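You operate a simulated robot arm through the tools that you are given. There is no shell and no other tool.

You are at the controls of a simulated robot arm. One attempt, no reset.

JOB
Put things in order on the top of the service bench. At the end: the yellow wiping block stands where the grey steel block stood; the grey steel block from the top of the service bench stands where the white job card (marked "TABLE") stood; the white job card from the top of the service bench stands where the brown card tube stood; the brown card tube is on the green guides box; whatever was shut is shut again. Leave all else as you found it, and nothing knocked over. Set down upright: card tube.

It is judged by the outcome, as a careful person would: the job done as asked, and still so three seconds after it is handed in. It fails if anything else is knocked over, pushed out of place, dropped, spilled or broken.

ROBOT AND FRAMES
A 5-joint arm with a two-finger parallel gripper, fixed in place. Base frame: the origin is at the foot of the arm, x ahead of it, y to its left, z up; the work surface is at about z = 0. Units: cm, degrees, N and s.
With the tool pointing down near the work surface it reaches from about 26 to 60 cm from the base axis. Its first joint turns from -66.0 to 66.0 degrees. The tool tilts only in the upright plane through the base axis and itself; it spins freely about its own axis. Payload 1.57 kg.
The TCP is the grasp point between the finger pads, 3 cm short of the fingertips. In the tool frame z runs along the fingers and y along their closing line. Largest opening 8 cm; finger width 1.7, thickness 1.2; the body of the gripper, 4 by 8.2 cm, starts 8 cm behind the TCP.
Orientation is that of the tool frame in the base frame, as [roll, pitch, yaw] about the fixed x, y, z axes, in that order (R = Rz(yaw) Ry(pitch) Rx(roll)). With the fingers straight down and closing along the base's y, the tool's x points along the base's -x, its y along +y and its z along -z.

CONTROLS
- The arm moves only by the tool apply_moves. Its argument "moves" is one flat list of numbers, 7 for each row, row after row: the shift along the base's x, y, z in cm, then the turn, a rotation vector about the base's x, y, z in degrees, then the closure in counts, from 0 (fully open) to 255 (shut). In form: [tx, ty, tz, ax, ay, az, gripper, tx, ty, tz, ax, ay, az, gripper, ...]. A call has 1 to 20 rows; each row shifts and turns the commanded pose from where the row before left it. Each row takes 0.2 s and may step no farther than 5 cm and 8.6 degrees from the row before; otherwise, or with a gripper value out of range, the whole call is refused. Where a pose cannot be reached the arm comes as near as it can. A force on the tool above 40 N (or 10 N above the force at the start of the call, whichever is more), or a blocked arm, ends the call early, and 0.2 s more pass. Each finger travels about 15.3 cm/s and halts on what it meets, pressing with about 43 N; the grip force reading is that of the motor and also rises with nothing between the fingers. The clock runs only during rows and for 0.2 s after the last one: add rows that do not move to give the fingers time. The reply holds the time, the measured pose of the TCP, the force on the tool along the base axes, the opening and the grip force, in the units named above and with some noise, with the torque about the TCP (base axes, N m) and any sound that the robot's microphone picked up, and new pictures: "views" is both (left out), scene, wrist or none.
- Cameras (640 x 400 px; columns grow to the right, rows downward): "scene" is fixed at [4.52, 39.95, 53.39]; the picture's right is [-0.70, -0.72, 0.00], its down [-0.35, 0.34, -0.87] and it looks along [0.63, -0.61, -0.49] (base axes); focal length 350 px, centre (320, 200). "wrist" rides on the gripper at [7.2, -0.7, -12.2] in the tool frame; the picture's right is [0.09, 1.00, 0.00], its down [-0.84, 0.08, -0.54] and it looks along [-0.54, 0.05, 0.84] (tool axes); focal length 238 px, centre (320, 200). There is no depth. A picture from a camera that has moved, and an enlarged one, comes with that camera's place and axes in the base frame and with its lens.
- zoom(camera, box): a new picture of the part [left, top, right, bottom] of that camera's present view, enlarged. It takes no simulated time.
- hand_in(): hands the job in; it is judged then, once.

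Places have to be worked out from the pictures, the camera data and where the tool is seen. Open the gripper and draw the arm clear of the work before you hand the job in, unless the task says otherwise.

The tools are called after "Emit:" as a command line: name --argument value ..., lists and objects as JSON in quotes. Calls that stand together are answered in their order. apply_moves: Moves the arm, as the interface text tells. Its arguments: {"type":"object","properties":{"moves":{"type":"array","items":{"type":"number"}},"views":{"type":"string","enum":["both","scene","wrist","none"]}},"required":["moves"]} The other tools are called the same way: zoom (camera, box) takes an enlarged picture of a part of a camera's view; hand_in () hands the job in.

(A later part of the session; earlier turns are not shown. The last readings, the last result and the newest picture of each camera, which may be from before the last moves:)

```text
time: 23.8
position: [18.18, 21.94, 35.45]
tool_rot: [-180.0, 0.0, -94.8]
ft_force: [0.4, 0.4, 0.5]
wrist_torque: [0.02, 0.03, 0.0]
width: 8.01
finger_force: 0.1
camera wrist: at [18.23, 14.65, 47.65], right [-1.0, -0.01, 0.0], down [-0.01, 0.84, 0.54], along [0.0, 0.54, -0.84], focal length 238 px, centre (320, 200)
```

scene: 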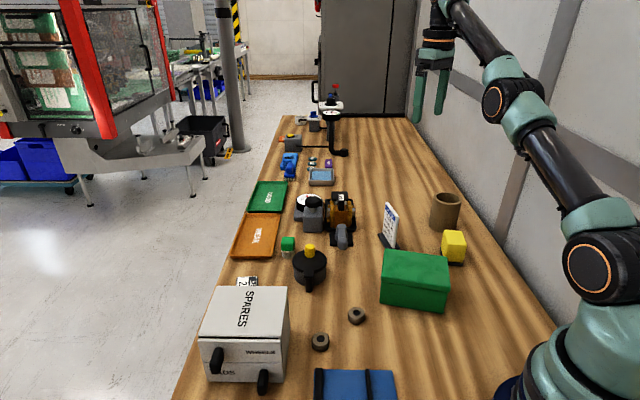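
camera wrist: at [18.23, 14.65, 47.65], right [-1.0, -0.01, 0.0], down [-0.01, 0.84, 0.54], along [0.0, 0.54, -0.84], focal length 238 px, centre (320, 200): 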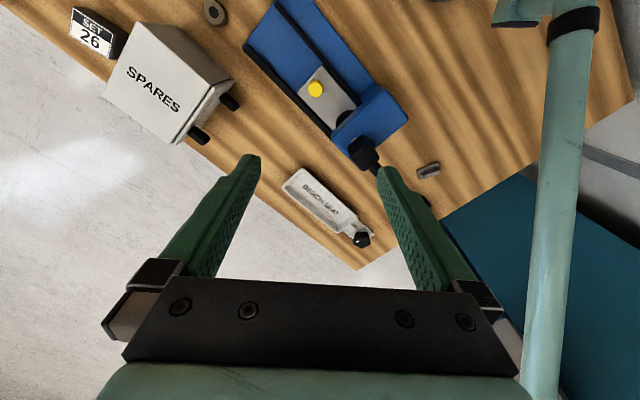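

Emit:
zoom --camera "wrist" --box '[320, 110, 460, 210]'

Emit:
zoom --camera "wrist" --box '[240, 0, 420, 170]'

Emit:
zoom --camera "wrist" --box '[90, 0, 270, 160]'

Emit:
zoom --camera "wrist" --box '[270, 150, 390, 260]'

```text
4.00 times, centred on (390, 160) of wrist
camera zoom: at [18.23, 14.65, 47.65], right [-1.0, -0.01, 0.0], down [-0.01, 0.84, 0.54], along [0.0, 0.54, -0.84], focal length 953 px, centre (40, 360)
```

zoom: 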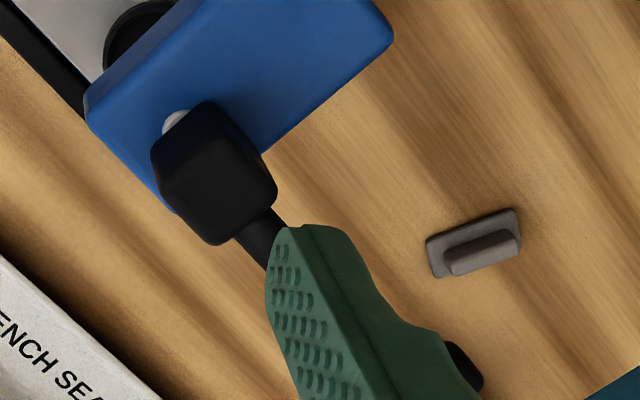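

```text
2.35 times, centred on (330, 85) of wrist
camera zoom: at [18.23, 14.65, 47.65], right [-1.0, -0.01, 0.0], down [-0.01, 0.84, 0.54], along [0.0, 0.54, -0.84], focal length 561 px, centre (296, 471)
```

zoom: 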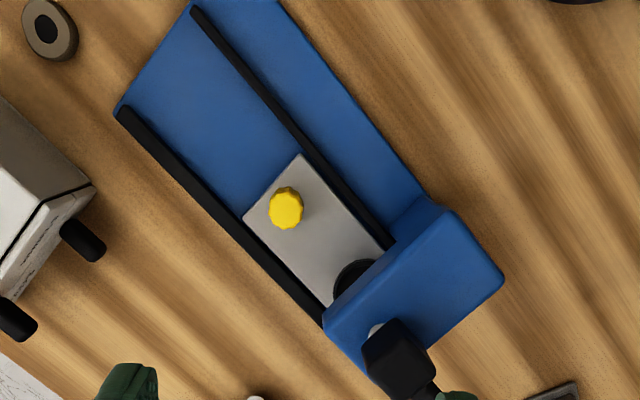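

```text
2.50 times, centred on (180, 80) of wrist
camera zoom: at [18.23, 14.65, 47.65], right [-1.0, -0.01, 0.0], down [-0.01, 0.84, 0.54], along [0.0, 0.54, -0.84], focal length 596 px, centre (670, 500)
```

zoom: 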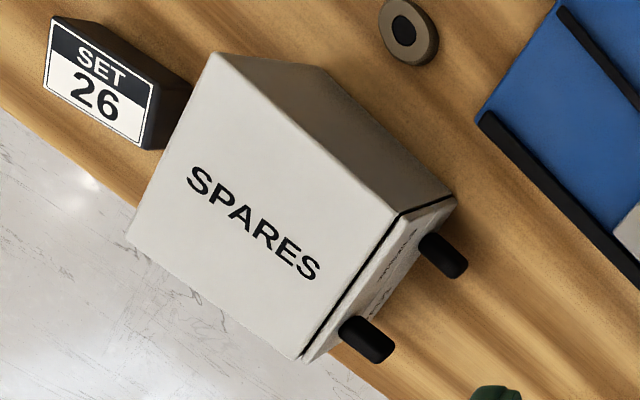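

```text
3.64 times, centred on (330, 205) of wrist
camera zoom: at [18.23, 14.65, 47.65], right [-1.0, -0.01, 0.0], down [-0.01, 0.84, 0.54], along [0.0, 0.54, -0.84], focal length 867 px, centre (284, 182)
```

zoom: 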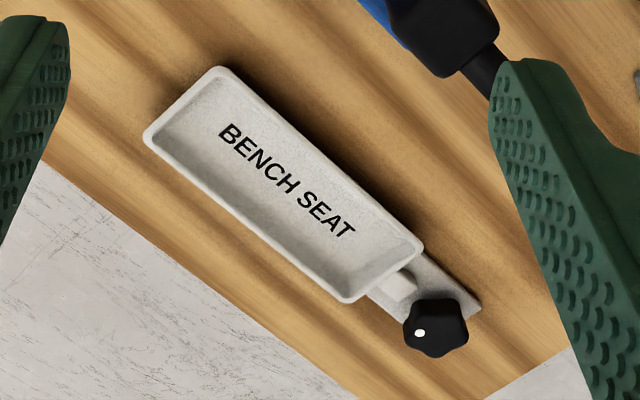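

I have now seen the near-left end as well: only a small ridged grey slab out of the arm's range, no steel block. I'll take one closer look at the gauge from its left side to check whether that block is loose.

Emit:
apply_moves --moves '[2.27, -1.71, -0.5, 0, 0, -8.5, 0, 2.27, -1.71, -0.5, 0, 0, -8.5, 0, 2.27, -1.71, -0.5, 0, 0, -8.5, 0, 2.27, -1.71, -1.0, 0, 0, -8.5, 0, 2.27, -1.71, -1.0, 0, 0, -8.5, 0, 2.27, -1.71, -1.0, 0, 0, -8.5, 0, 2.27, -1.71, -1.0, 0, 0, -8.5, 0, 2.27, -1.71, -1.0, 0, 0, -8.5, 0, 2.27, -1.71, -1.0, 0, 0, -8.5, 0, 2.27, -1.71, -1.0, 0, 0, -8.5, 0, 2.27, -1.71, -1.0, 0, 0, -8.5, 0, 2.27, -1.71, -1.0, 0, 0, -8.5, 0, 2.27, -1.71, -1.0, 0, 0, -8.5, 0, 2.27, -1.71, -1.0, 0, 0, -8.5, 0, 0, 0, 0, 0, 0, 0, 0]' --views "wrist"

```text
time: 27.0
position: [49.92, -2.18, 23.05]
tool_rot: [179.9, 0.1, 145.9]
ft_force: [-0.1, -0.1, 0.2]
wrist_torque: [0.03, 0.02, 0.0]
width: 8.03
finger_force: 0.0
camera wrist: at [43.58, 1.29, 35.25], right [0.48, 0.88, 0.0], down [0.74, -0.4, 0.54], along [0.48, -0.26, -0.84], focal length 238 px, centre (320, 200)
```

wrist: 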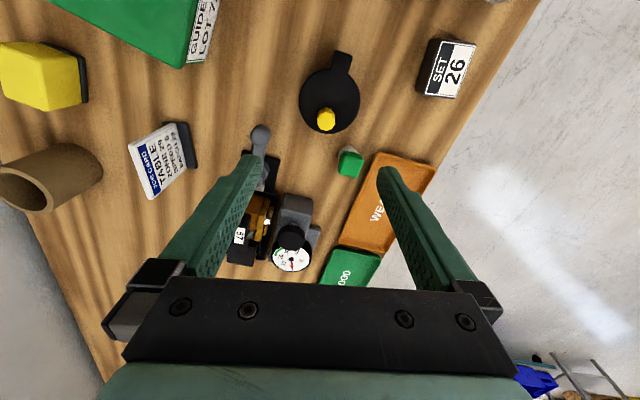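

Emit:
zoom --camera "wrist" --box '[220, 180, 340, 280]'

Emit:
zoom --camera "wrist" --box '[0, 0, 220, 220]'

```text
4.00 times, centred on (280, 230) of wrist
camera zoom: at [43.58, 1.29, 35.25], right [0.48, 0.88, 0.0], down [0.74, -0.4, 0.54], along [0.48, -0.26, -0.84], focal length 953 px, centre (480, 80)
```

zoom: 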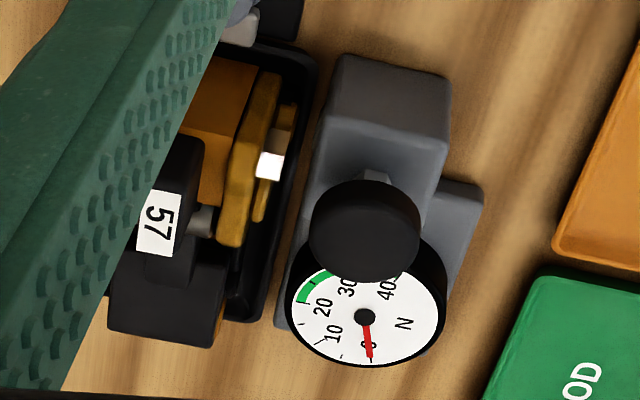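

```text
1.82 times, centred on (110, 110) of wrist
camera zoom: at [43.58, 1.29, 35.25], right [0.48, 0.88, 0.0], down [0.74, -0.4, 0.54], along [0.48, -0.26, -0.84], focal length 433 px, centre (702, 364)
```

zoom: 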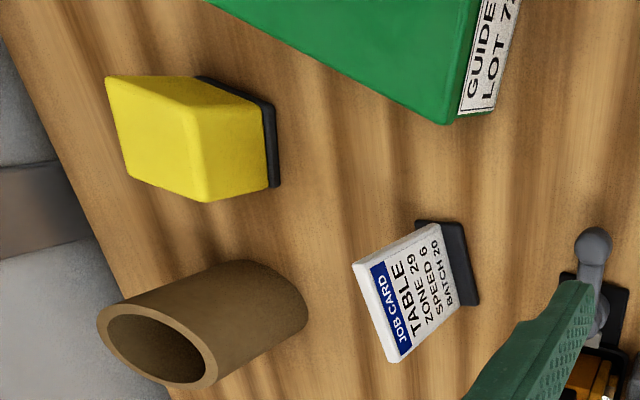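

The gauge block is exactly flush with its plate, so it's a fixture. Let me look closely at the covered pot before deciding where to search next.

Emit:
zoom --camera "wrist" --box '[285, 30, 405, 150]'

Emit:
zoom --camera "scene" --box '[280, 230, 345, 300]'

Emit:
zoom --camera "scene" --box '[360, 230, 480, 320]'

Emit:
zoom --camera "scene" --box '[0, 0, 250, 190]'

```text
3.33 times, centred on (345, 90) of wrist
camera zoom: at [43.58, 1.29, 35.25], right [0.48, 0.88, 0.0], down [0.74, -0.4, 0.54], along [0.48, -0.26, -0.84], focal length 794 px, centre (237, 567)
```

zoom: 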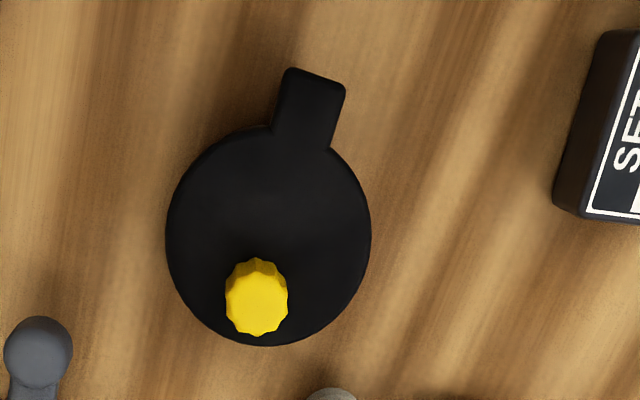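

```text
5.71 times, centred on (312, 265) of scene
camera zoom: at [4.52, 39.95, 53.39], right [-0.7, -0.72, 0.0], down [-0.35, 0.34, -0.87], along [0.63, -0.61, -0.49], focal length 1997 px, centre (363, -171)
```

zoom: 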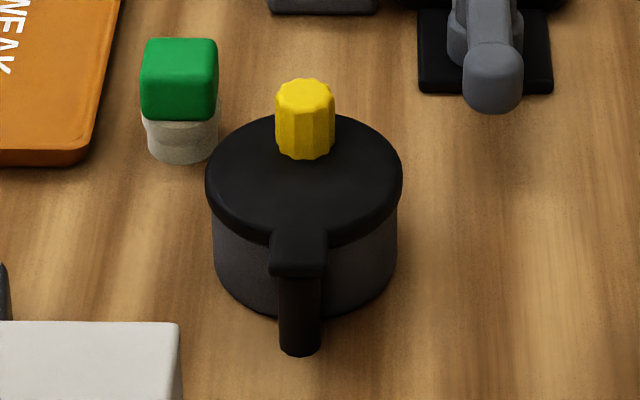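

```text
4.44 times, centred on (420, 275) of scene
camera zoom: at [4.52, 39.95, 53.39], right [-0.7, -0.72, 0.0], down [-0.35, 0.34, -0.87], along [0.63, -0.61, -0.49], focal length 1553 px, centre (-124, -133)
```

zoom: 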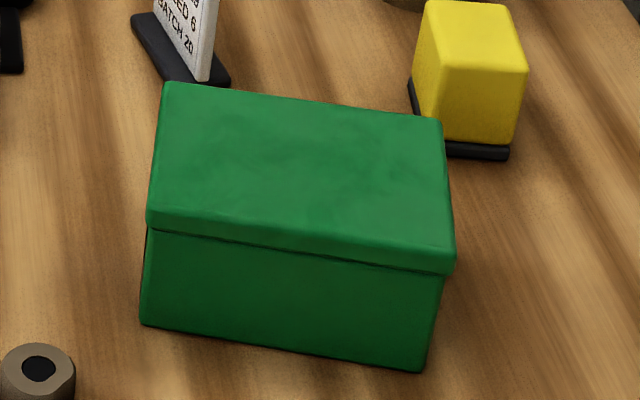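

```text
2.11 times, centred on (125, 95) of scene
camera zoom: at [4.52, 39.95, 53.39], right [-0.7, -0.72, 0.0], down [-0.35, 0.34, -0.87], along [0.63, -0.61, -0.49], focal length 736 px, centre (730, 421)
```

zoom: 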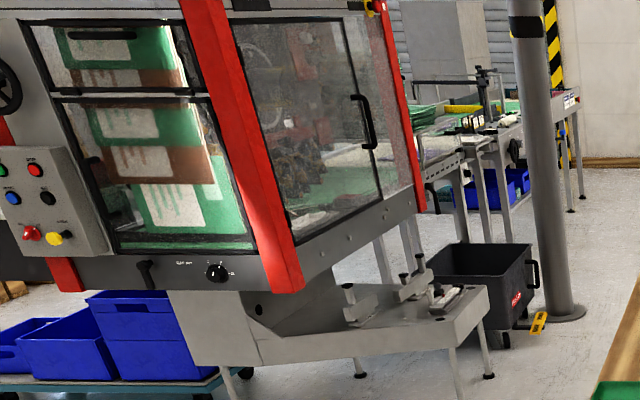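

The top of the bench shows no loose steel block anywhere, so it must be behind something shut. I'll go to the SPARES cabinet, starting with the WHEELS drawer handle (about x 39, y 28, z 7.5), approaching from above to see it.

Emit:
apply_moves --moves '[-1.57, 4.28, 0, 0, 0, -5, 0, -1.57, 4.28, 0, 0, 0, -5, 0, -1.57, 4.28, 0, 0, 0, 0, 0, -1.57, 4.28, 0, 0, 0, 0, 0, -1.57, 4.28, 0, 0, 0, 0, 0, -1.57, 4.28, 0, 0, 0, 0, 0, -1.57, 4.28, 0, 0, 0, 0, 0, 0, 0, -3, 0, 0, 0, 0, 0, 0, 0, 0, 0, 0, 0]' --views "both"

```text
time: 29.0
position: [39.02, 28.01, 19.8]
tool_rot: [180.0, 0.0, 136.1]
ft_force: [0.2, -0.5, 0.3]
wrist_torque: [0.0, -0.03, 0.02]
width: 8.0
finger_force: 0.0
camera wrist: at [33.31, 32.45, 31.99], right [0.63, 0.78, 0.0], down [0.66, -0.53, 0.54], along [0.42, -0.34, -0.84], focal length 238 px, centre (320, 200)
```

scene: 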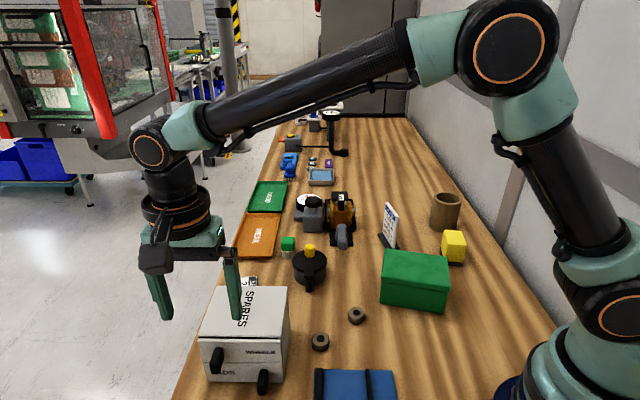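
wrist: 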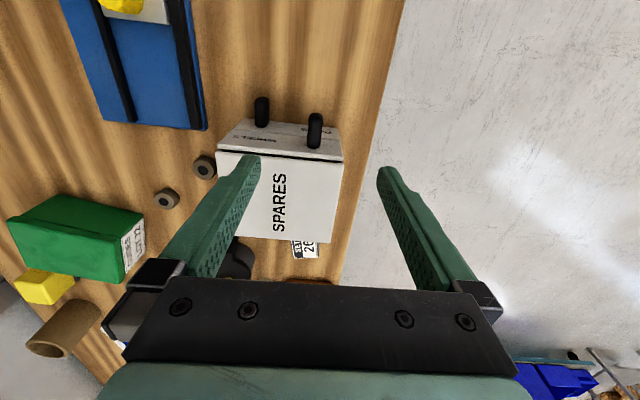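

Emit:
zoom --camera "scene" --box '[190, 325, 300, 400]'

Emit:
zoom --camera "wrist" --box '[210, 80, 360, 180]'

```text
5.33 times, centred on (245, 362) of scene
camera zoom: at [4.52, 39.95, 53.39], right [-0.7, -0.72, 0.0], down [-0.35, 0.34, -0.87], along [0.63, -0.61, -0.49], focal length 1864 px, centre (720, -667)
```

zoom: 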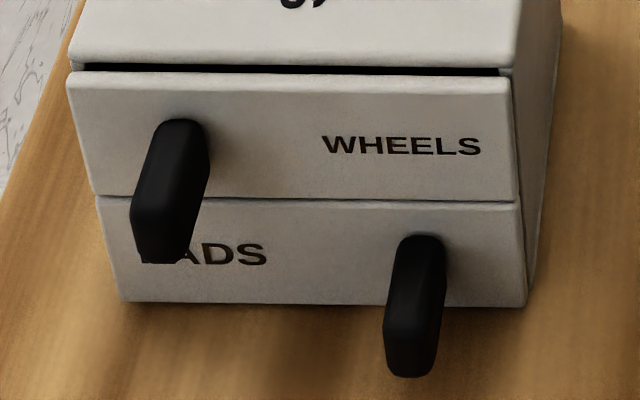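

```text
4.00 times, centred on (285, 130) of wrist
camera zoom: at [33.31, 32.45, 31.99], right [0.63, 0.78, 0.0], down [0.66, -0.53, 0.54], along [0.42, -0.34, -0.84], focal length 953 px, centre (460, 480)
```

zoom: 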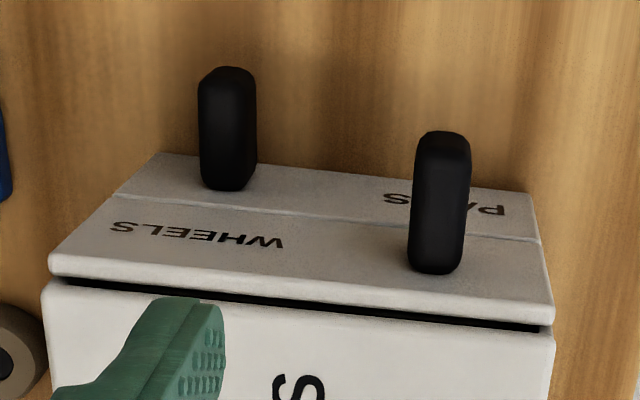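

The WHEELS handle is centred near x 38.4, y 27.7, z 7.5 with nothing in the fingers' way. I descend over it, grip it, and hold.

Emit:
apply_moves --moves '[-0.66, -0.31, 0, 0, 0, 0, 0, 0, 0, -4.2, 0, 0, 0, 0, 0, 0, -4.2, 0, 0, 0, 0, 0, 0, -4.1, 0, 0, 0, 0, 0, 0, 0, 0, 0, 0, 0, 0, 0, 0, 0, 0, 0, 255, 0, 0, 0, 0, 0, 0, 255, 0, 0, 0, 0, 0, 0, 255]' --views "both"

```text
time: 30.8
position: [38.56, 27.64, 7.47]
tool_rot: [179.5, 0.1, 136.0]
ft_force: [20.2, 22.4, -11.6]
wrist_torque: [-0.22, 0.71, -0.58]
width: 1.43
finger_force: 31.0
camera wrist: at [32.74, 32.08, 19.66], right [0.63, 0.78, 0.01], down [0.65, -0.53, 0.54], along [0.43, -0.33, -0.84], focal length 238 px, centre (320, 200)
```

scene: 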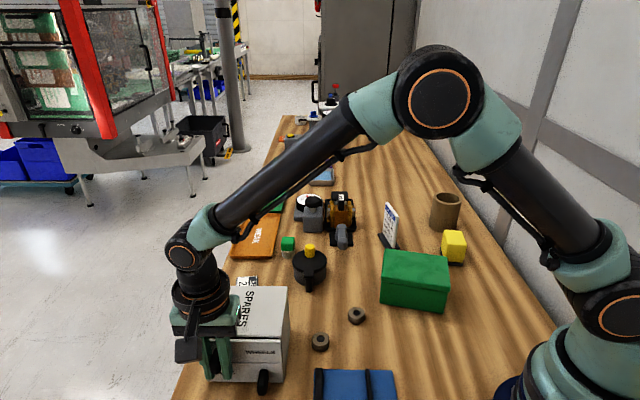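
wrist: 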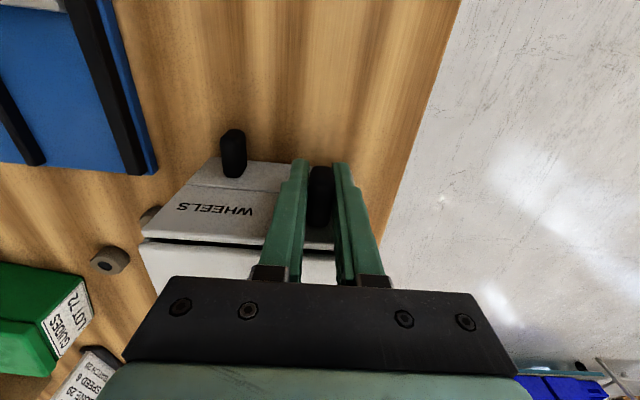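

The handle is gripped (1.43 cm) with a sideways load from being slightly off centre; I ease sideways by 0.3 cm to relieve it before pulling.

Emit:
apply_moves --moves '[0.21, 0.22, 0, 0, 0, 0, 255, 0, 0, 0, 0, 0, 0, 255]' --views "none"

```text
time: 31.4
position: [38.44, 27.78, 7.46]
tool_rot: [-179.8, 0.0, 136.0]
ft_force: [0.9, -0.8, 13.5]
wrist_torque: [-0.11, -0.3, -0.54]
width: 1.43
finger_force: 30.3
```

Side load is gone. Now pull the drawer straight out by about 3 cm and check.

Emit:
apply_moves --moves '[-0.72, 0.7, 0, 0, 0, 0, 255, -0.72, 0.7, 0, 0, 0, 0, 255, -0.72, 0.7, 0, 0, 0, 0, 255, 0, 0, 0, 0, 0, 0, 255]' --views "both"

```text
time: 32.4
position: [36.23, 29.83, 7.46]
tool_rot: [-179.9, -0.1, 136.0]
ft_force: [-7.1, -6.5, 21.0]
wrist_torque: [0.04, -0.07, -0.53]
width: 1.39
finger_force: 29.7
camera wrist: at [30.64, 34.39, 19.65], right [0.63, 0.78, 0.0], down [0.66, -0.52, 0.54], along [0.42, -0.34, -0.84], focal length 238 px, centre (320, 200)
```

scene: 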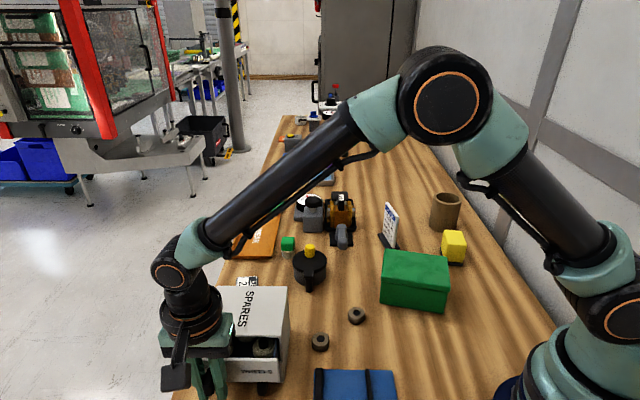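
wrist: 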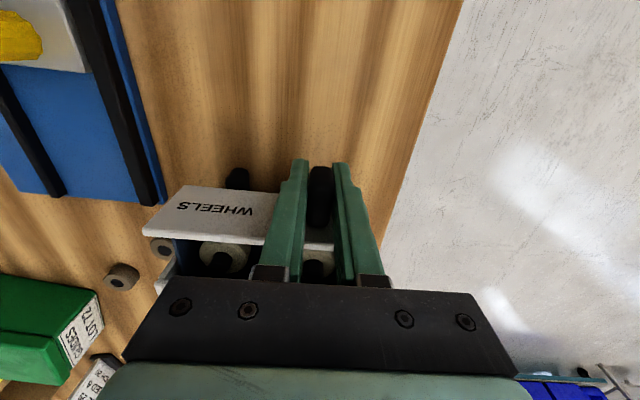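

The WHEELS drawer slides easily; it holds wheels. I pull a bit more, raising 0.2 cm to relieve the vertical load, and look inside.

Emit:
apply_moves --moves '[-0.72, 0.7, 0.2, 0, 0, 0, 255, -0.72, 0.7, 0, 0, 0, 0, 255, -0.72, 0.7, 0, 0, 0, 0, 255, -0.72, 0.7, 0, 0, 0, 0, 255, 0, 0, 0, 0, 0, 0, 255]' --views "both"

Emit:
zoom --camera "scene" --box '[180, 270, 320, 400]'

```text
time: 33.6
position: [33.52, 32.68, 7.64]
tool_rot: [180.0, 0.0, 136.1]
ft_force: [9.0, 10.1, -21.5]
wrist_torque: [-0.1, 0.08, -0.48]
width: 1.41
finger_force: 30.3
camera wrist: at [27.78, 37.21, 19.83], right [0.63, 0.78, 0.0], down [0.66, -0.53, 0.54], along [0.42, -0.34, -0.84], focal length 238 px, centre (320, 200)
```

scene: 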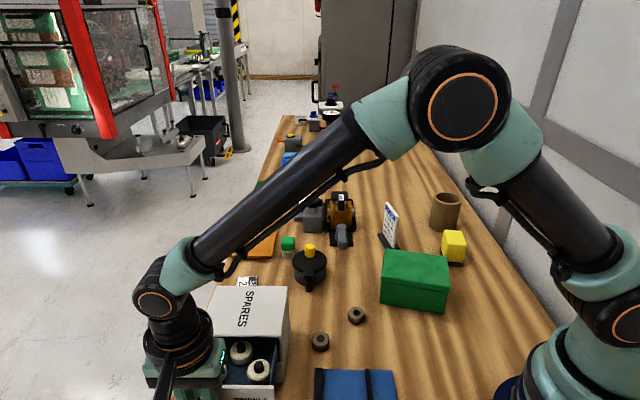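
wrist: 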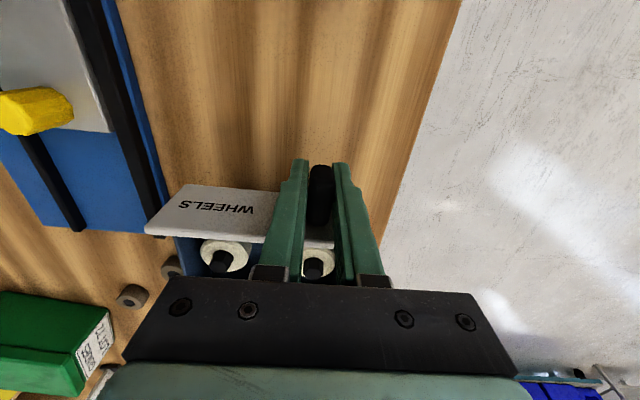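

```text
3.08 times, centred on (250, 335) of scene
camera zoom: at [4.53, 39.96, 53.38], right [-0.7, -0.72, 0.0], down [-0.35, 0.34, -0.87], along [0.63, -0.61, -0.49], focal length 1075 px, centre (535, -215)
```

zoom: 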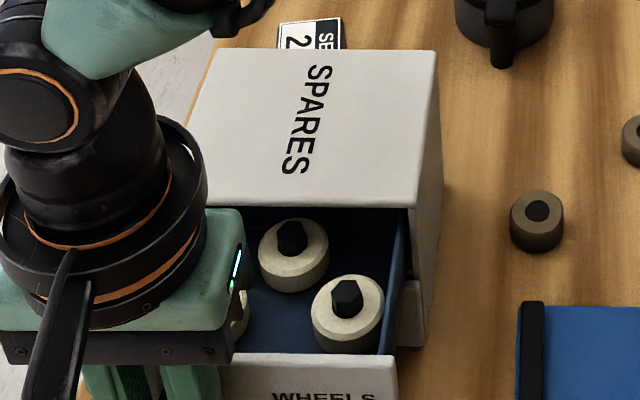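

I'll let go of the handle and rise to see the whole drawer inside.

Emit:
apply_moves --moves '[0, 0, 0, 0, 0, 0, 0, 0, 0, 0, 0, 0, 0, 0, 0, 0, 4, 0, 0, 0, 0, 0, 0, 4, 0, 0, 0, 0, 0, 0, 4, 0, 0, 0, 0, -1, 1, 4, 0, 0, 0, 0, 0, 0, 0, 0, 0, 0, 0]' --views "both"

Emit:
zoom --camera "wrist" --box '[210, 60, 390, 220]'

Emit:
zoom --camera "scene" --box '[170, 270, 330, 400]'

```text
time: 35.2
position: [32.44, 33.85, 23.68]
tool_rot: [-180.0, 0.0, 136.0]
ft_force: [0.8, -1.0, 0.1]
wrist_torque: [0.02, -0.05, 0.02]
width: 7.98
finger_force: 0.0
camera wrist: at [26.83, 38.23, 35.89], right [0.62, 0.78, 0.0], down [0.66, -0.53, 0.54], along [0.42, -0.34, -0.84], focal length 238 px, centre (320, 200)
```

scene: 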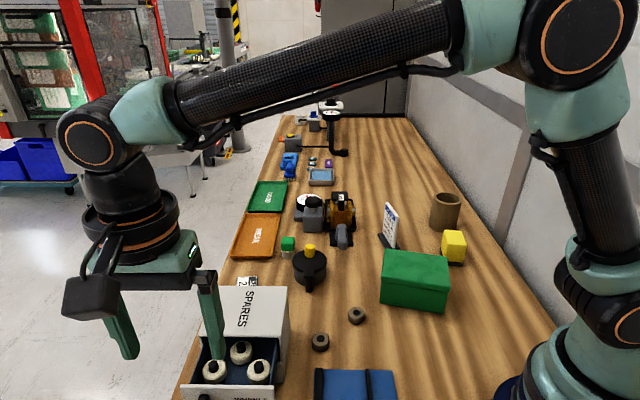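
wrist: 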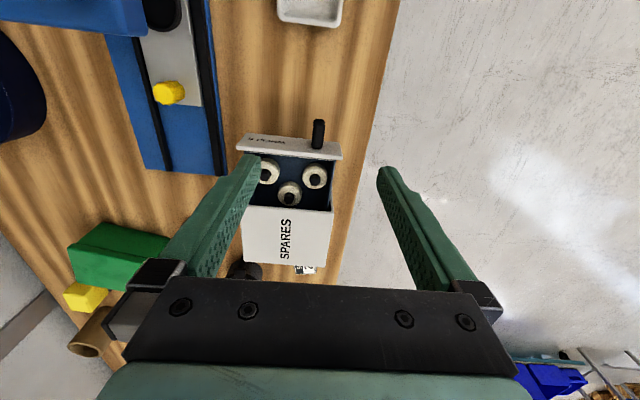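

```text
2.50 times, centred on (300, 140) of wrist
camera zoom: at [26.83, 38.23, 35.89], right [0.62, 0.78, 0.0], down [0.66, -0.53, 0.54], along [0.42, -0.34, -0.84], focal length 596 px, centre (370, 350)
```

zoom: 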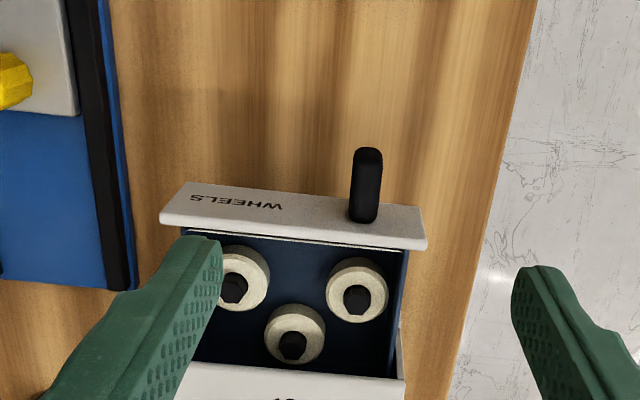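

```text
3.08 times, centred on (250, 335) of scene
camera zoom: at [4.52, 39.95, 53.39], right [-0.7, -0.72, 0.0], down [-0.35, 0.34, -0.87], along [0.63, -0.61, -0.49], focal length 1075 px, centre (535, -215)
```

zoom: 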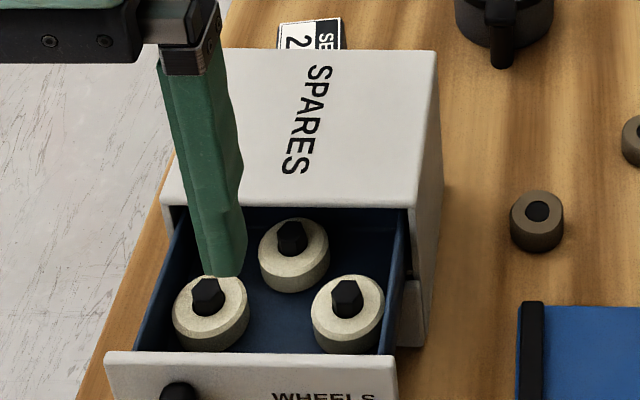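

The WHEELS drawer has three white wheels and no steel block. I'll go back down, grip its handle, and push it shut again.

Emit:
apply_moves --moves '[1, -1, 0, 0, 0, 0, 0, 0, 0, -4, 0, 0, 0, 0, 0, 0, -4, 0, 0, 0, 0, 0, 0, -4, 0, 0, 0, 0, 0, 0, -4, 0, 0, 0, 0, 0, 0, 0, 0, 0, 0, 255, 0, 0, 0, 0, 0, 0, 255, 0, 0, 0, 0, 0, 0, 255, 0.72, -0.7, 0, 0, 0, 0, 255, 0.72, -0.7, 0, 0, 0, 0, 255, 0.72, -0.7, 0, 0, 0, 0, 255, 0.72, -0.7, 0, 0, 0, 0, 255, 0.72, -0.7, 0, 0, 0, 0, 255, 0.72, -0.7, 0, 0, 0, 0, 255, 0.36, -0.35, 0, 0, 0, 0, 255, 0, 0, 0, 0, 0, 0, 255]' --views "both"

```text
time: 38.6
position: [38.11, 28.09, 7.57]
tool_rot: [-179.9, -0.1, 136.2]
ft_force: [5.1, 4.6, -19.1]
wrist_torque: [0.04, -0.06, -0.44]
width: 1.42
finger_force: 30.0
camera wrist: at [32.43, 32.61, 19.83], right [0.62, 0.78, 0.0], down [0.66, -0.52, 0.54], along [0.42, -0.34, -0.84], focal length 238 px, centre (320, 200)
```

scene: 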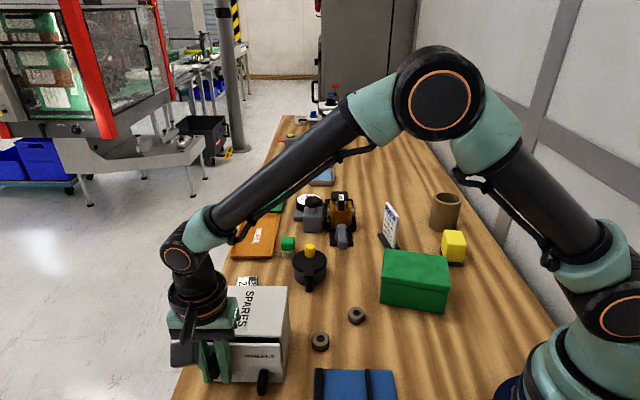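
wrist: 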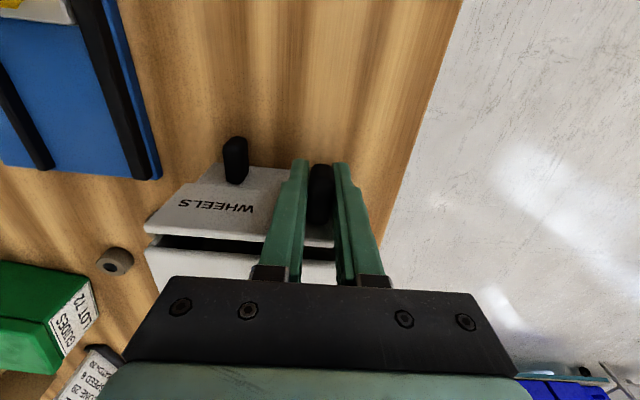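

The drawer is within half a centimetre of shut; I push the rest in small steps, watching the force for the stop.

Emit:
apply_moves --moves '[0.22, -0.21, 0, 0, 0, 0, 255, 0.22, -0.21, 0, 0, 0, 0, 255, 0.11, -0.1, 0, 0, 0, 0, 255, 0, 0, 0, 0, 0, 0, 255]' --views "wrist"

```text
time: 39.6
position: [38.46, 27.67, 7.65]
tool_rot: [-179.8, 0.0, 136.1]
ft_force: [-10.2, 7.0, -17.1]
wrist_torque: [0.13, -0.14, -0.56]
width: 1.4
finger_force: 30.3
camera wrist: at [32.94, 32.12, 19.84], right [0.62, 0.78, 0.0], down [0.66, -0.52, 0.54], along [0.42, -0.34, -0.84], focal length 238 px, centre (320, 200)
```

wrist: 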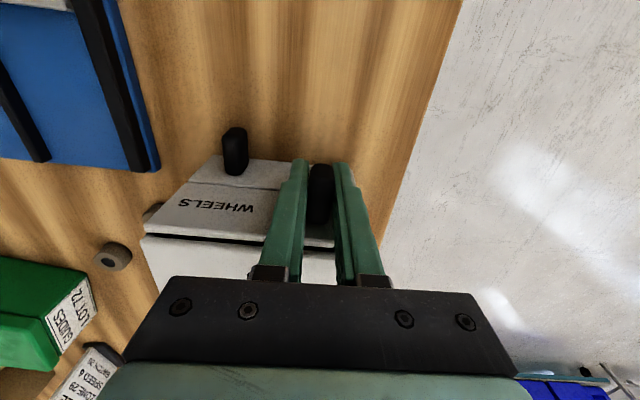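

The stop is reached (12 N back-push) and WHEELS looks flush again. Next I release, rise, and move over to the PADS handle (about x 34, y 23.2, z 3).

Emit:
apply_moves --moves '[0, 0, 0, 0, 0, 0, 0, 0, 0, 0, 0, 0, 0, 0, 0, 0, 4, 0, 0, 0, 0, 0, 0, 4, 0, 0, 0, 0, -2.4, -2.3, 2, 0, 0, 0, 0, -2.39, -2.27, 0, 0, 0, 0, 0, 0, 0, 0, 0, 0, 0, 0]' --views "both"

Emit:
zoom --camera "scene" --box '[180, 270, 320, 400]'

```text
time: 41.2
position: [33.91, 23.07, 17.87]
tool_rot: [-180.0, 0.0, 135.9]
ft_force: [0.3, 0.3, -0.3]
wrist_torque: [-0.02, 0.0, -0.01]
width: 7.99
finger_force: 0.1
camera wrist: at [28.29, 27.54, 29.98], right [0.62, 0.78, 0.0], down [0.66, -0.53, 0.54], along [0.42, -0.34, -0.84], focal length 238 px, centre (320, 200)
```

scene: 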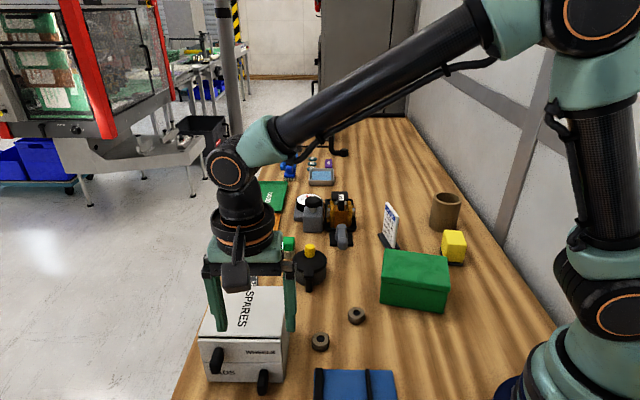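
wrist: 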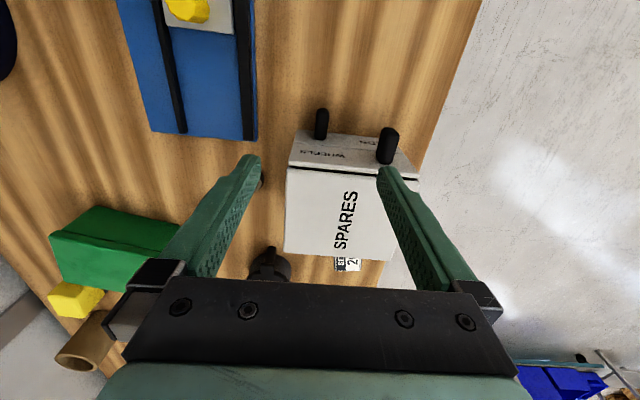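

```text
3.08 times, centred on (250, 335) of scene
camera zoom: at [4.52, 39.95, 53.39], right [-0.7, -0.72, 0.0], down [-0.35, 0.34, -0.87], along [0.63, -0.61, -0.49], focal length 1075 px, centre (535, -215)
```

zoom: 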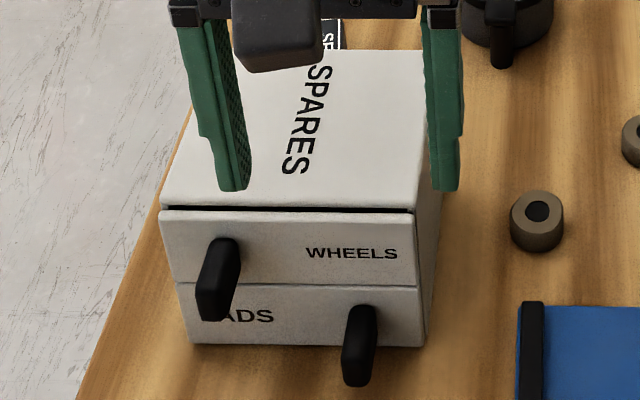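

WHEELS is shut properly. I partly close the gripper (to stay clear of the WHEELS handle), descend to the PADS handle and grip it.

Emit:
apply_moves --moves '[0, 0, 0, 0, 0, 0, 130, 0, 0, -4.8, 0, 0, 0, 130, 0, 0, -4.8, 0, 0, 0, 130, 0, 0, -4.7, 0, 0, 0, 130, 0, 0, 0, 0, 0, 0, 130, 0, 0, 0, 0, 0, 0, 255, 0, 0, 0, 0, 0, 0, 255]' --views "wrist"

```text
time: 42.8
position: [34.14, 23.19, 3.47]
tool_rot: [179.6, 0.0, 136.0]
ft_force: [16.5, 17.5, -20.9]
wrist_torque: [-0.32, 0.2, -0.54]
width: 1.39
finger_force: 30.9
camera wrist: at [28.31, 27.67, 15.65], right [0.63, 0.78, 0.01], down [0.65, -0.53, 0.54], along [0.43, -0.34, -0.84], focal length 238 px, centre (320, 200)
```

wrist: 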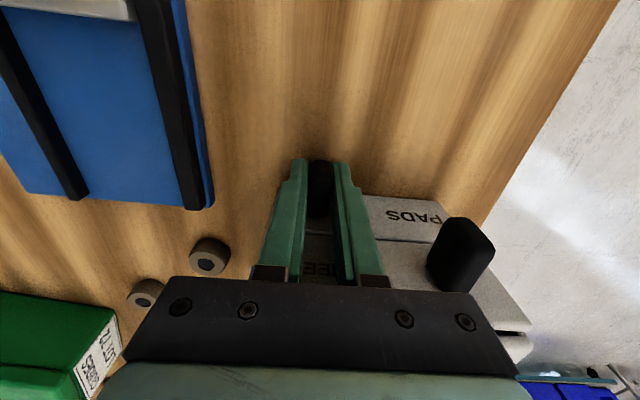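

Gripped with a similar side load; I ease 0.3 cm sideways and then pull the PADS drawer out.

Emit:
apply_moves --moves '[0.2, 0.21, 0, 0, 0, 0, 255, 0, 0, 0, 0, 0, 0, 255, -0.72, 0.7, 0, 0, 0, 0, 255, -0.72, 0.7, 0, 0, 0, 0, 255, -0.72, 0.7, 0, 0, 0, 0, 255, -0.72, 0.7, 0, 0, 0, 0, 255, -0.72, 0.7, 0, 0, 0, 0, 255, -0.72, 0.7, 0, 0, 0, 0, 255, -0.72, 0.7, 0, 0, 0, 0, 255, 0, 0, 0, 0, 0, 0, 255]' --views "both"

Emit:
zoom --camera "scene" --box '[180, 270, 320, 400]'

```text
time: 45.0
position: [28.92, 28.25, 3.38]
tool_rot: [-180.0, 0.1, 136.0]
ft_force: [-2.8, -1.9, 14.0]
wrist_torque: [0.01, 0.0, -0.55]
width: 1.38
finger_force: 30.4
camera wrist: at [23.4, 32.69, 15.55], right [0.62, 0.78, 0.0], down [0.66, -0.53, 0.54], along [0.42, -0.34, -0.84], focal length 238 px, centre (320, 200)
```

scene: 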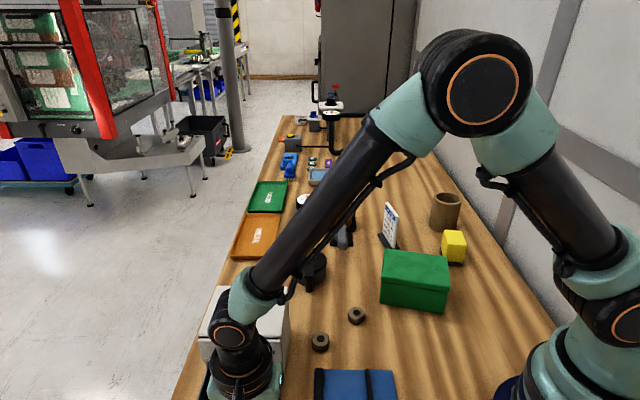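
wrist: 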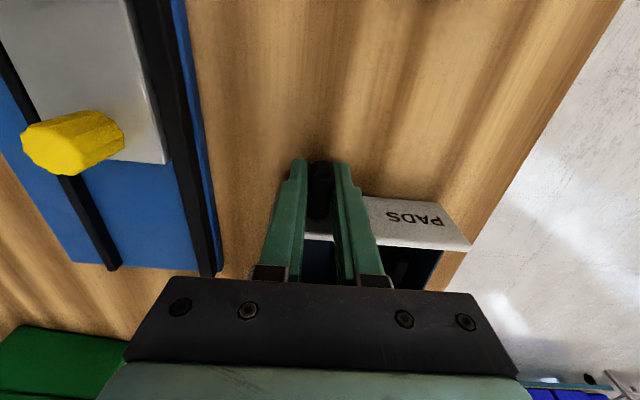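

```text
3.08 times, centred on (250, 335) of scene
camera zoom: at [4.52, 39.95, 53.39], right [-0.7, -0.72, 0.0], down [-0.35, 0.34, -0.87], along [0.63, -0.61, -0.49], focal length 1075 px, centre (535, -215)
```

zoom: 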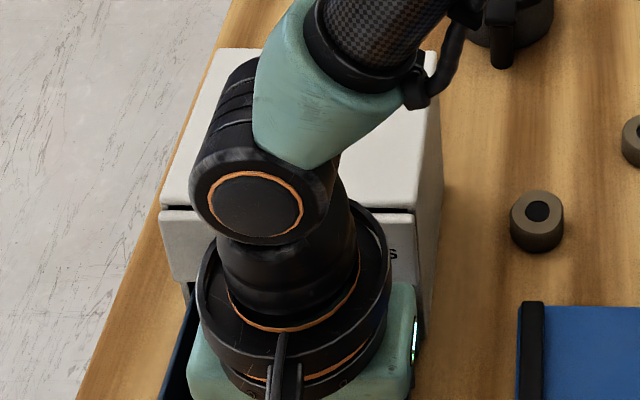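

PADS drawer is out about 7 cm. I release, rise, and back the arm off to look in.

Emit:
apply_moves --moves '[0, 0, 0, 0, 0, 0, 100, 0, 0, 0, 0, 0, 0, 100, 0, 0, 4, 0, 0, 0, 100, 0, 0, 4, 0, 0, 0, 100, 0, 0, 4, 0, 0, 0, 0, 0, 0, 4, 0, 0, 0, 0, 0, 0, 4, 0, 0, 0, 0, 0, 0, 0, 0, 0, 0, 0]' --views "both"

Emit:
zoom --camera "scene" --box '[180, 270, 320, 400]'

Emit:
zoom --camera "wrist" --box '[240, 60, 420, 220]'

```text
time: 46.8
position: [29.07, 28.19, 23.43]
tool_rot: [-180.0, -0.1, 136.2]
ft_force: [-0.1, 0.1, -0.9]
wrist_torque: [0.03, 0.05, 0.0]
width: 8.0
finger_force: 0.0
camera wrist: at [23.39, 32.69, 35.64], right [0.62, 0.78, 0.0], down [0.66, -0.53, 0.54], along [0.42, -0.34, -0.84], focal length 238 px, centre (320, 200)
```

scene: 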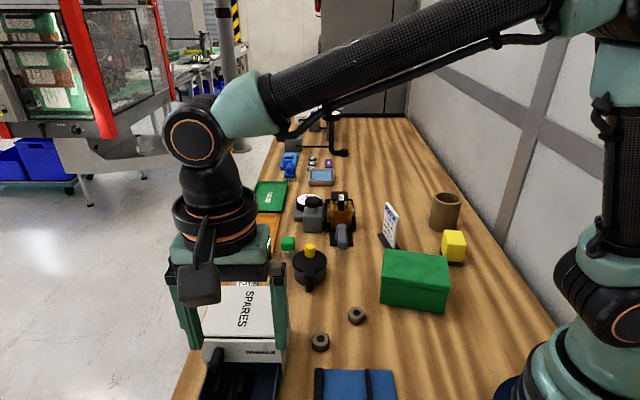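
wrist: 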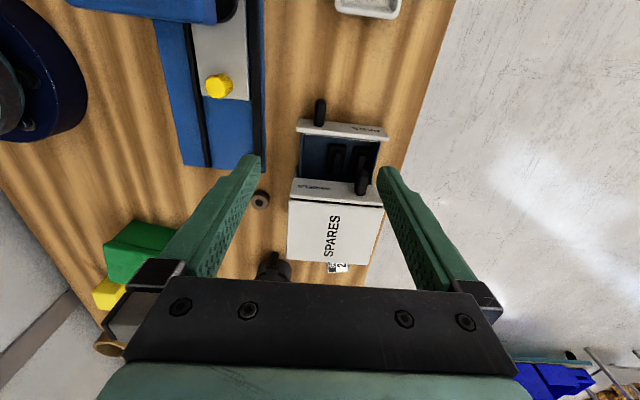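

```text
3.08 times, centred on (250, 335) of scene
camera zoom: at [4.52, 39.95, 53.39], right [-0.7, -0.72, 0.0], down [-0.35, 0.34, -0.87], along [0.63, -0.61, -0.49], focal length 1075 px, centre (535, -215)
```

zoom: 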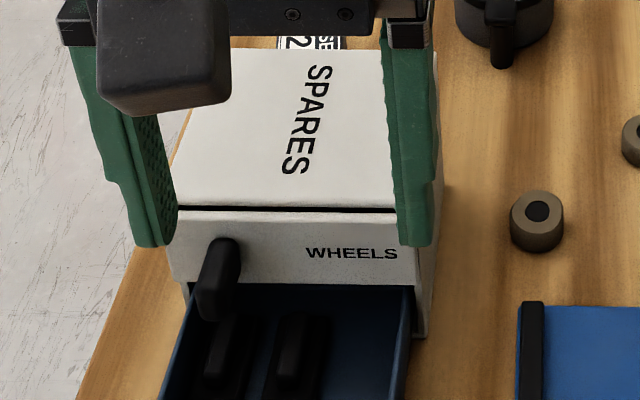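

```text
2.50 times, centred on (330, 140) of wrist
camera zoom: at [23.39, 32.69, 35.64], right [0.62, 0.78, 0.0], down [0.66, -0.53, 0.54], along [0.42, -0.34, -0.84], focal length 596 px, centre (295, 350)
```

zoom: 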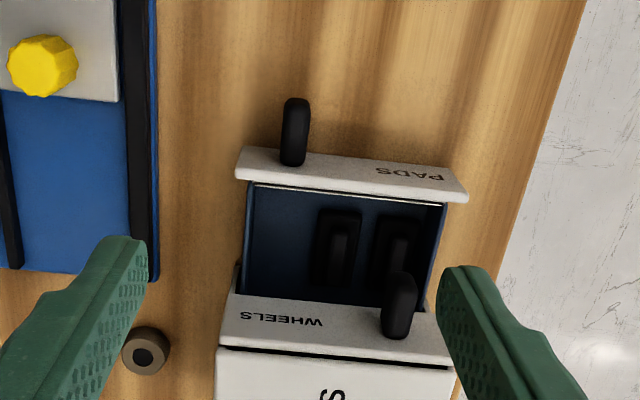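

The PADS drawer holds only two black pads. I go straight back down, re-grip the handle, and push it shut again.

Emit:
apply_moves --moves '[0, 0, -4, 0, 0, 0, 100, 0, 0, -4, 0, 0, 0, 100, 0, 0, -4, 0, 0, 0, 100, 0, 0, -4, 0, 0, 0, 100, 0, 0, -4, 0, 0, 0, 100, 0, 0, 0, 0, 0, 0, 255, 0, 0, 0, 0, 0, 0, 255, 0, 0, 0, 0, 0, 0, 255, 0.72, -0.7, 0, 0, 0, 0, 255, 0.72, -0.7, 0, 0, 0, 0, 255, 0.72, -0.7, 0, 0, 0, 0, 255, 0.72, -0.7, 0, 0, 0, 0, 255, 0.72, -0.7, 0, 0, 0, 0, 255, 0.72, -0.7, 0, 0, 0, 0, 255, 0.5, -0.49, 0, 0, 0, 0, 255, 0.22, -0.21, 0, 0, 0, 0, 255, 0.14, -0.14, 0, 0, 0, 0, 255, 0, 0, 0, 0, 0, 0, 255]' --views "wrist"

```text
time: 50.6
position: [34.13, 23.19, 3.23]
tool_rot: [-179.8, 0.0, 136.2]
ft_force: [-18.2, 11.9, -3.6]
wrist_torque: [0.12, -0.03, -0.55]
width: 1.45
finger_force: 30.5
camera wrist: at [28.47, 27.66, 15.59], right [0.62, 0.78, 0.0], down [0.66, -0.52, 0.54], along [0.42, -0.34, -0.84], focal length 238 px, centre (320, 200)
```

wrist: 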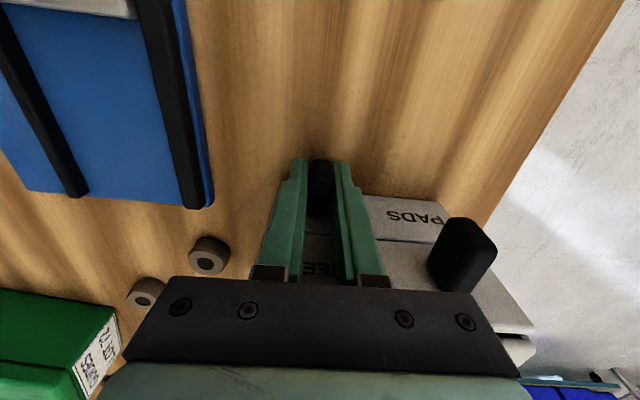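

PADS is pushed against its stop. I release and rise; then I'll zoom again on the gauge block and surroundings with the scene camera.

Emit:
apply_moves --moves '[0, 0, 0, 0, 0, 0, 100, 0, 0, 0, 0, 0, 0, 100, 0, 0, 4, 0, 0, 0, 100, 0, 0, 4, 0, 0, 0, 100, 0, 0, 4, 0, 0, 0, 0, 0, 0, 4, 0, 0, 0, 0, -2, -4, 2, 0, 0, 0, 0, -2, -4, 2, 0, 0, 0, 0, 0, 0, 0, 0, 0, 0, 0]' --views "both"

Emit:
zoom --camera "scene" --box '[288, 185, 332, 240]'

Emit:
zoom --camera "scene" --box '[320, 180, 365, 255]'

Emit:
zoom --camera "scene" --box '[190, 270, 310, 400]'

```text
time: 52.6
position: [30.24, 15.0, 23.45]
tool_rot: [-179.9, 0.0, 136.0]
ft_force: [0.5, 0.1, -0.2]
wrist_torque: [-0.01, -0.01, 0.01]
width: 8.01
finger_force: 0.1
camera wrist: at [24.52, 19.52, 35.69], right [0.62, 0.78, 0.0], down [0.66, -0.52, 0.54], along [0.42, -0.34, -0.84], focal length 238 px, centre (320, 200)
```

scene: 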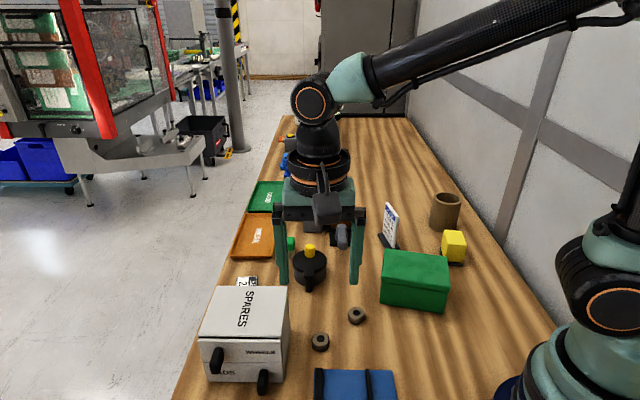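
wrist: 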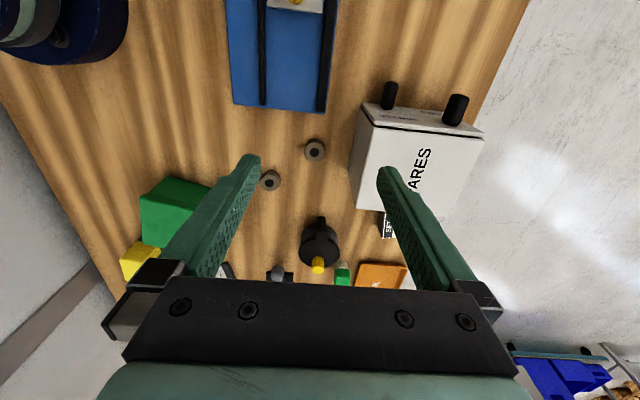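

```text
7.27 times, centred on (310, 212) of scene
camera zoom: at [4.52, 39.95, 53.39], right [-0.7, -0.72, 0.0], down [-0.35, 0.34, -0.87], along [0.63, -0.61, -0.49], focal length 2542 px, centre (393, 109)
```

zoom: 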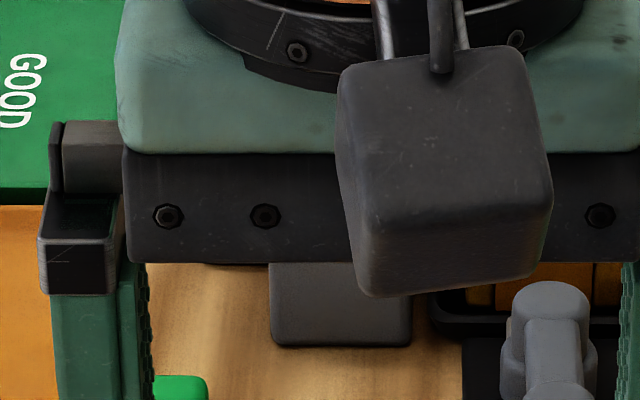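

```text
5.33 times, centred on (342, 218) of scene
camera zoom: at [4.52, 39.95, 53.39], right [-0.7, -0.72, 0.0], down [-0.35, 0.34, -0.87], along [0.63, -0.61, -0.49], focal length 1864 px, centre (200, 107)
```

zoom: 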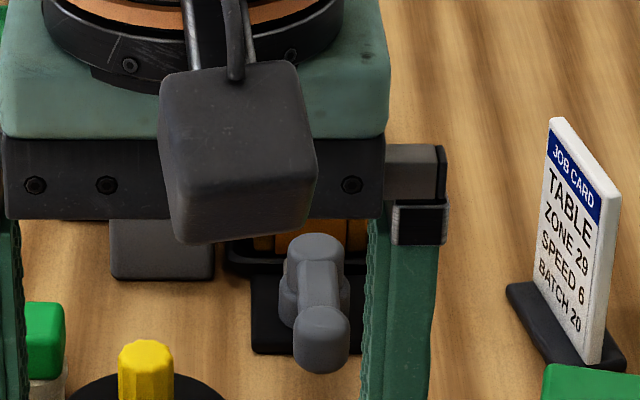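

```text
3.08 times, centred on (250, 335) of scene
camera zoom: at [4.52, 39.95, 53.39], right [-0.7, -0.72, 0.0], down [-0.35, 0.34, -0.87], along [0.63, -0.61, -0.49], focal length 1075 px, centre (535, -215)
```

zoom: 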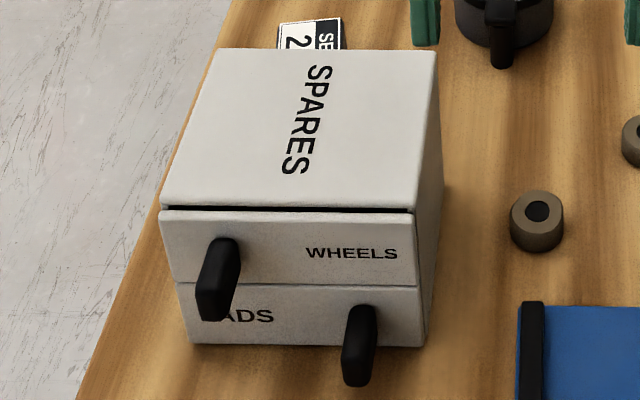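

Both drawers are properly shut and neither held the block. I'll now take a close, zoomed view of the gauge and its grey block from the aisle side, to see whether there is a seam between them.

Emit:
apply_moves --moves '[3.2, -2.25, -0.4, 0, 0, -7.2, 0, 3.2, -2.25, -0.4, 0, 0, -7.2, 0, 3.2, -2.25, -0.4, 0, 0, -7.2, 0, 3.2, -2.25, -0.4, 0, 0, -7.2, 0, 3.2, -2.25, -0.4, 0, 0, -7.2, 0, 3.2, -2.25, -0.4, 0, 0, 0, 0, 3.2, -2.25, -0.4, 0, 0, 0, 0, 3.2, -2.25, -0.4, 0, 0, 0, 0, 0, 0, 0, 0, 0, 0, 0]' --views "wrist"

```text
time: 54.6
position: [55.81, -2.91, 20.18]
tool_rot: [-179.9, 0.0, 100.1]
ft_force: [0.7, 0.9, 0.9]
wrist_torque: [0.01, -0.01, -0.02]
width: 8.01
finger_force: 0.1
camera wrist: at [53.93, 4.0, 32.38], right [0.96, 0.26, 0.0], down [0.22, -0.81, 0.54], along [0.14, -0.52, -0.84], focal length 238 px, centre (320, 200)
```

wrist: 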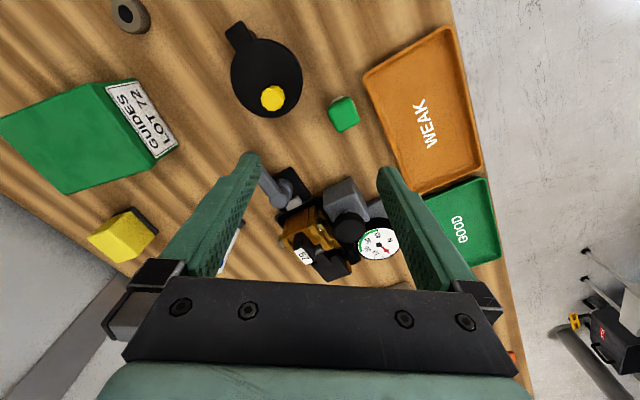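

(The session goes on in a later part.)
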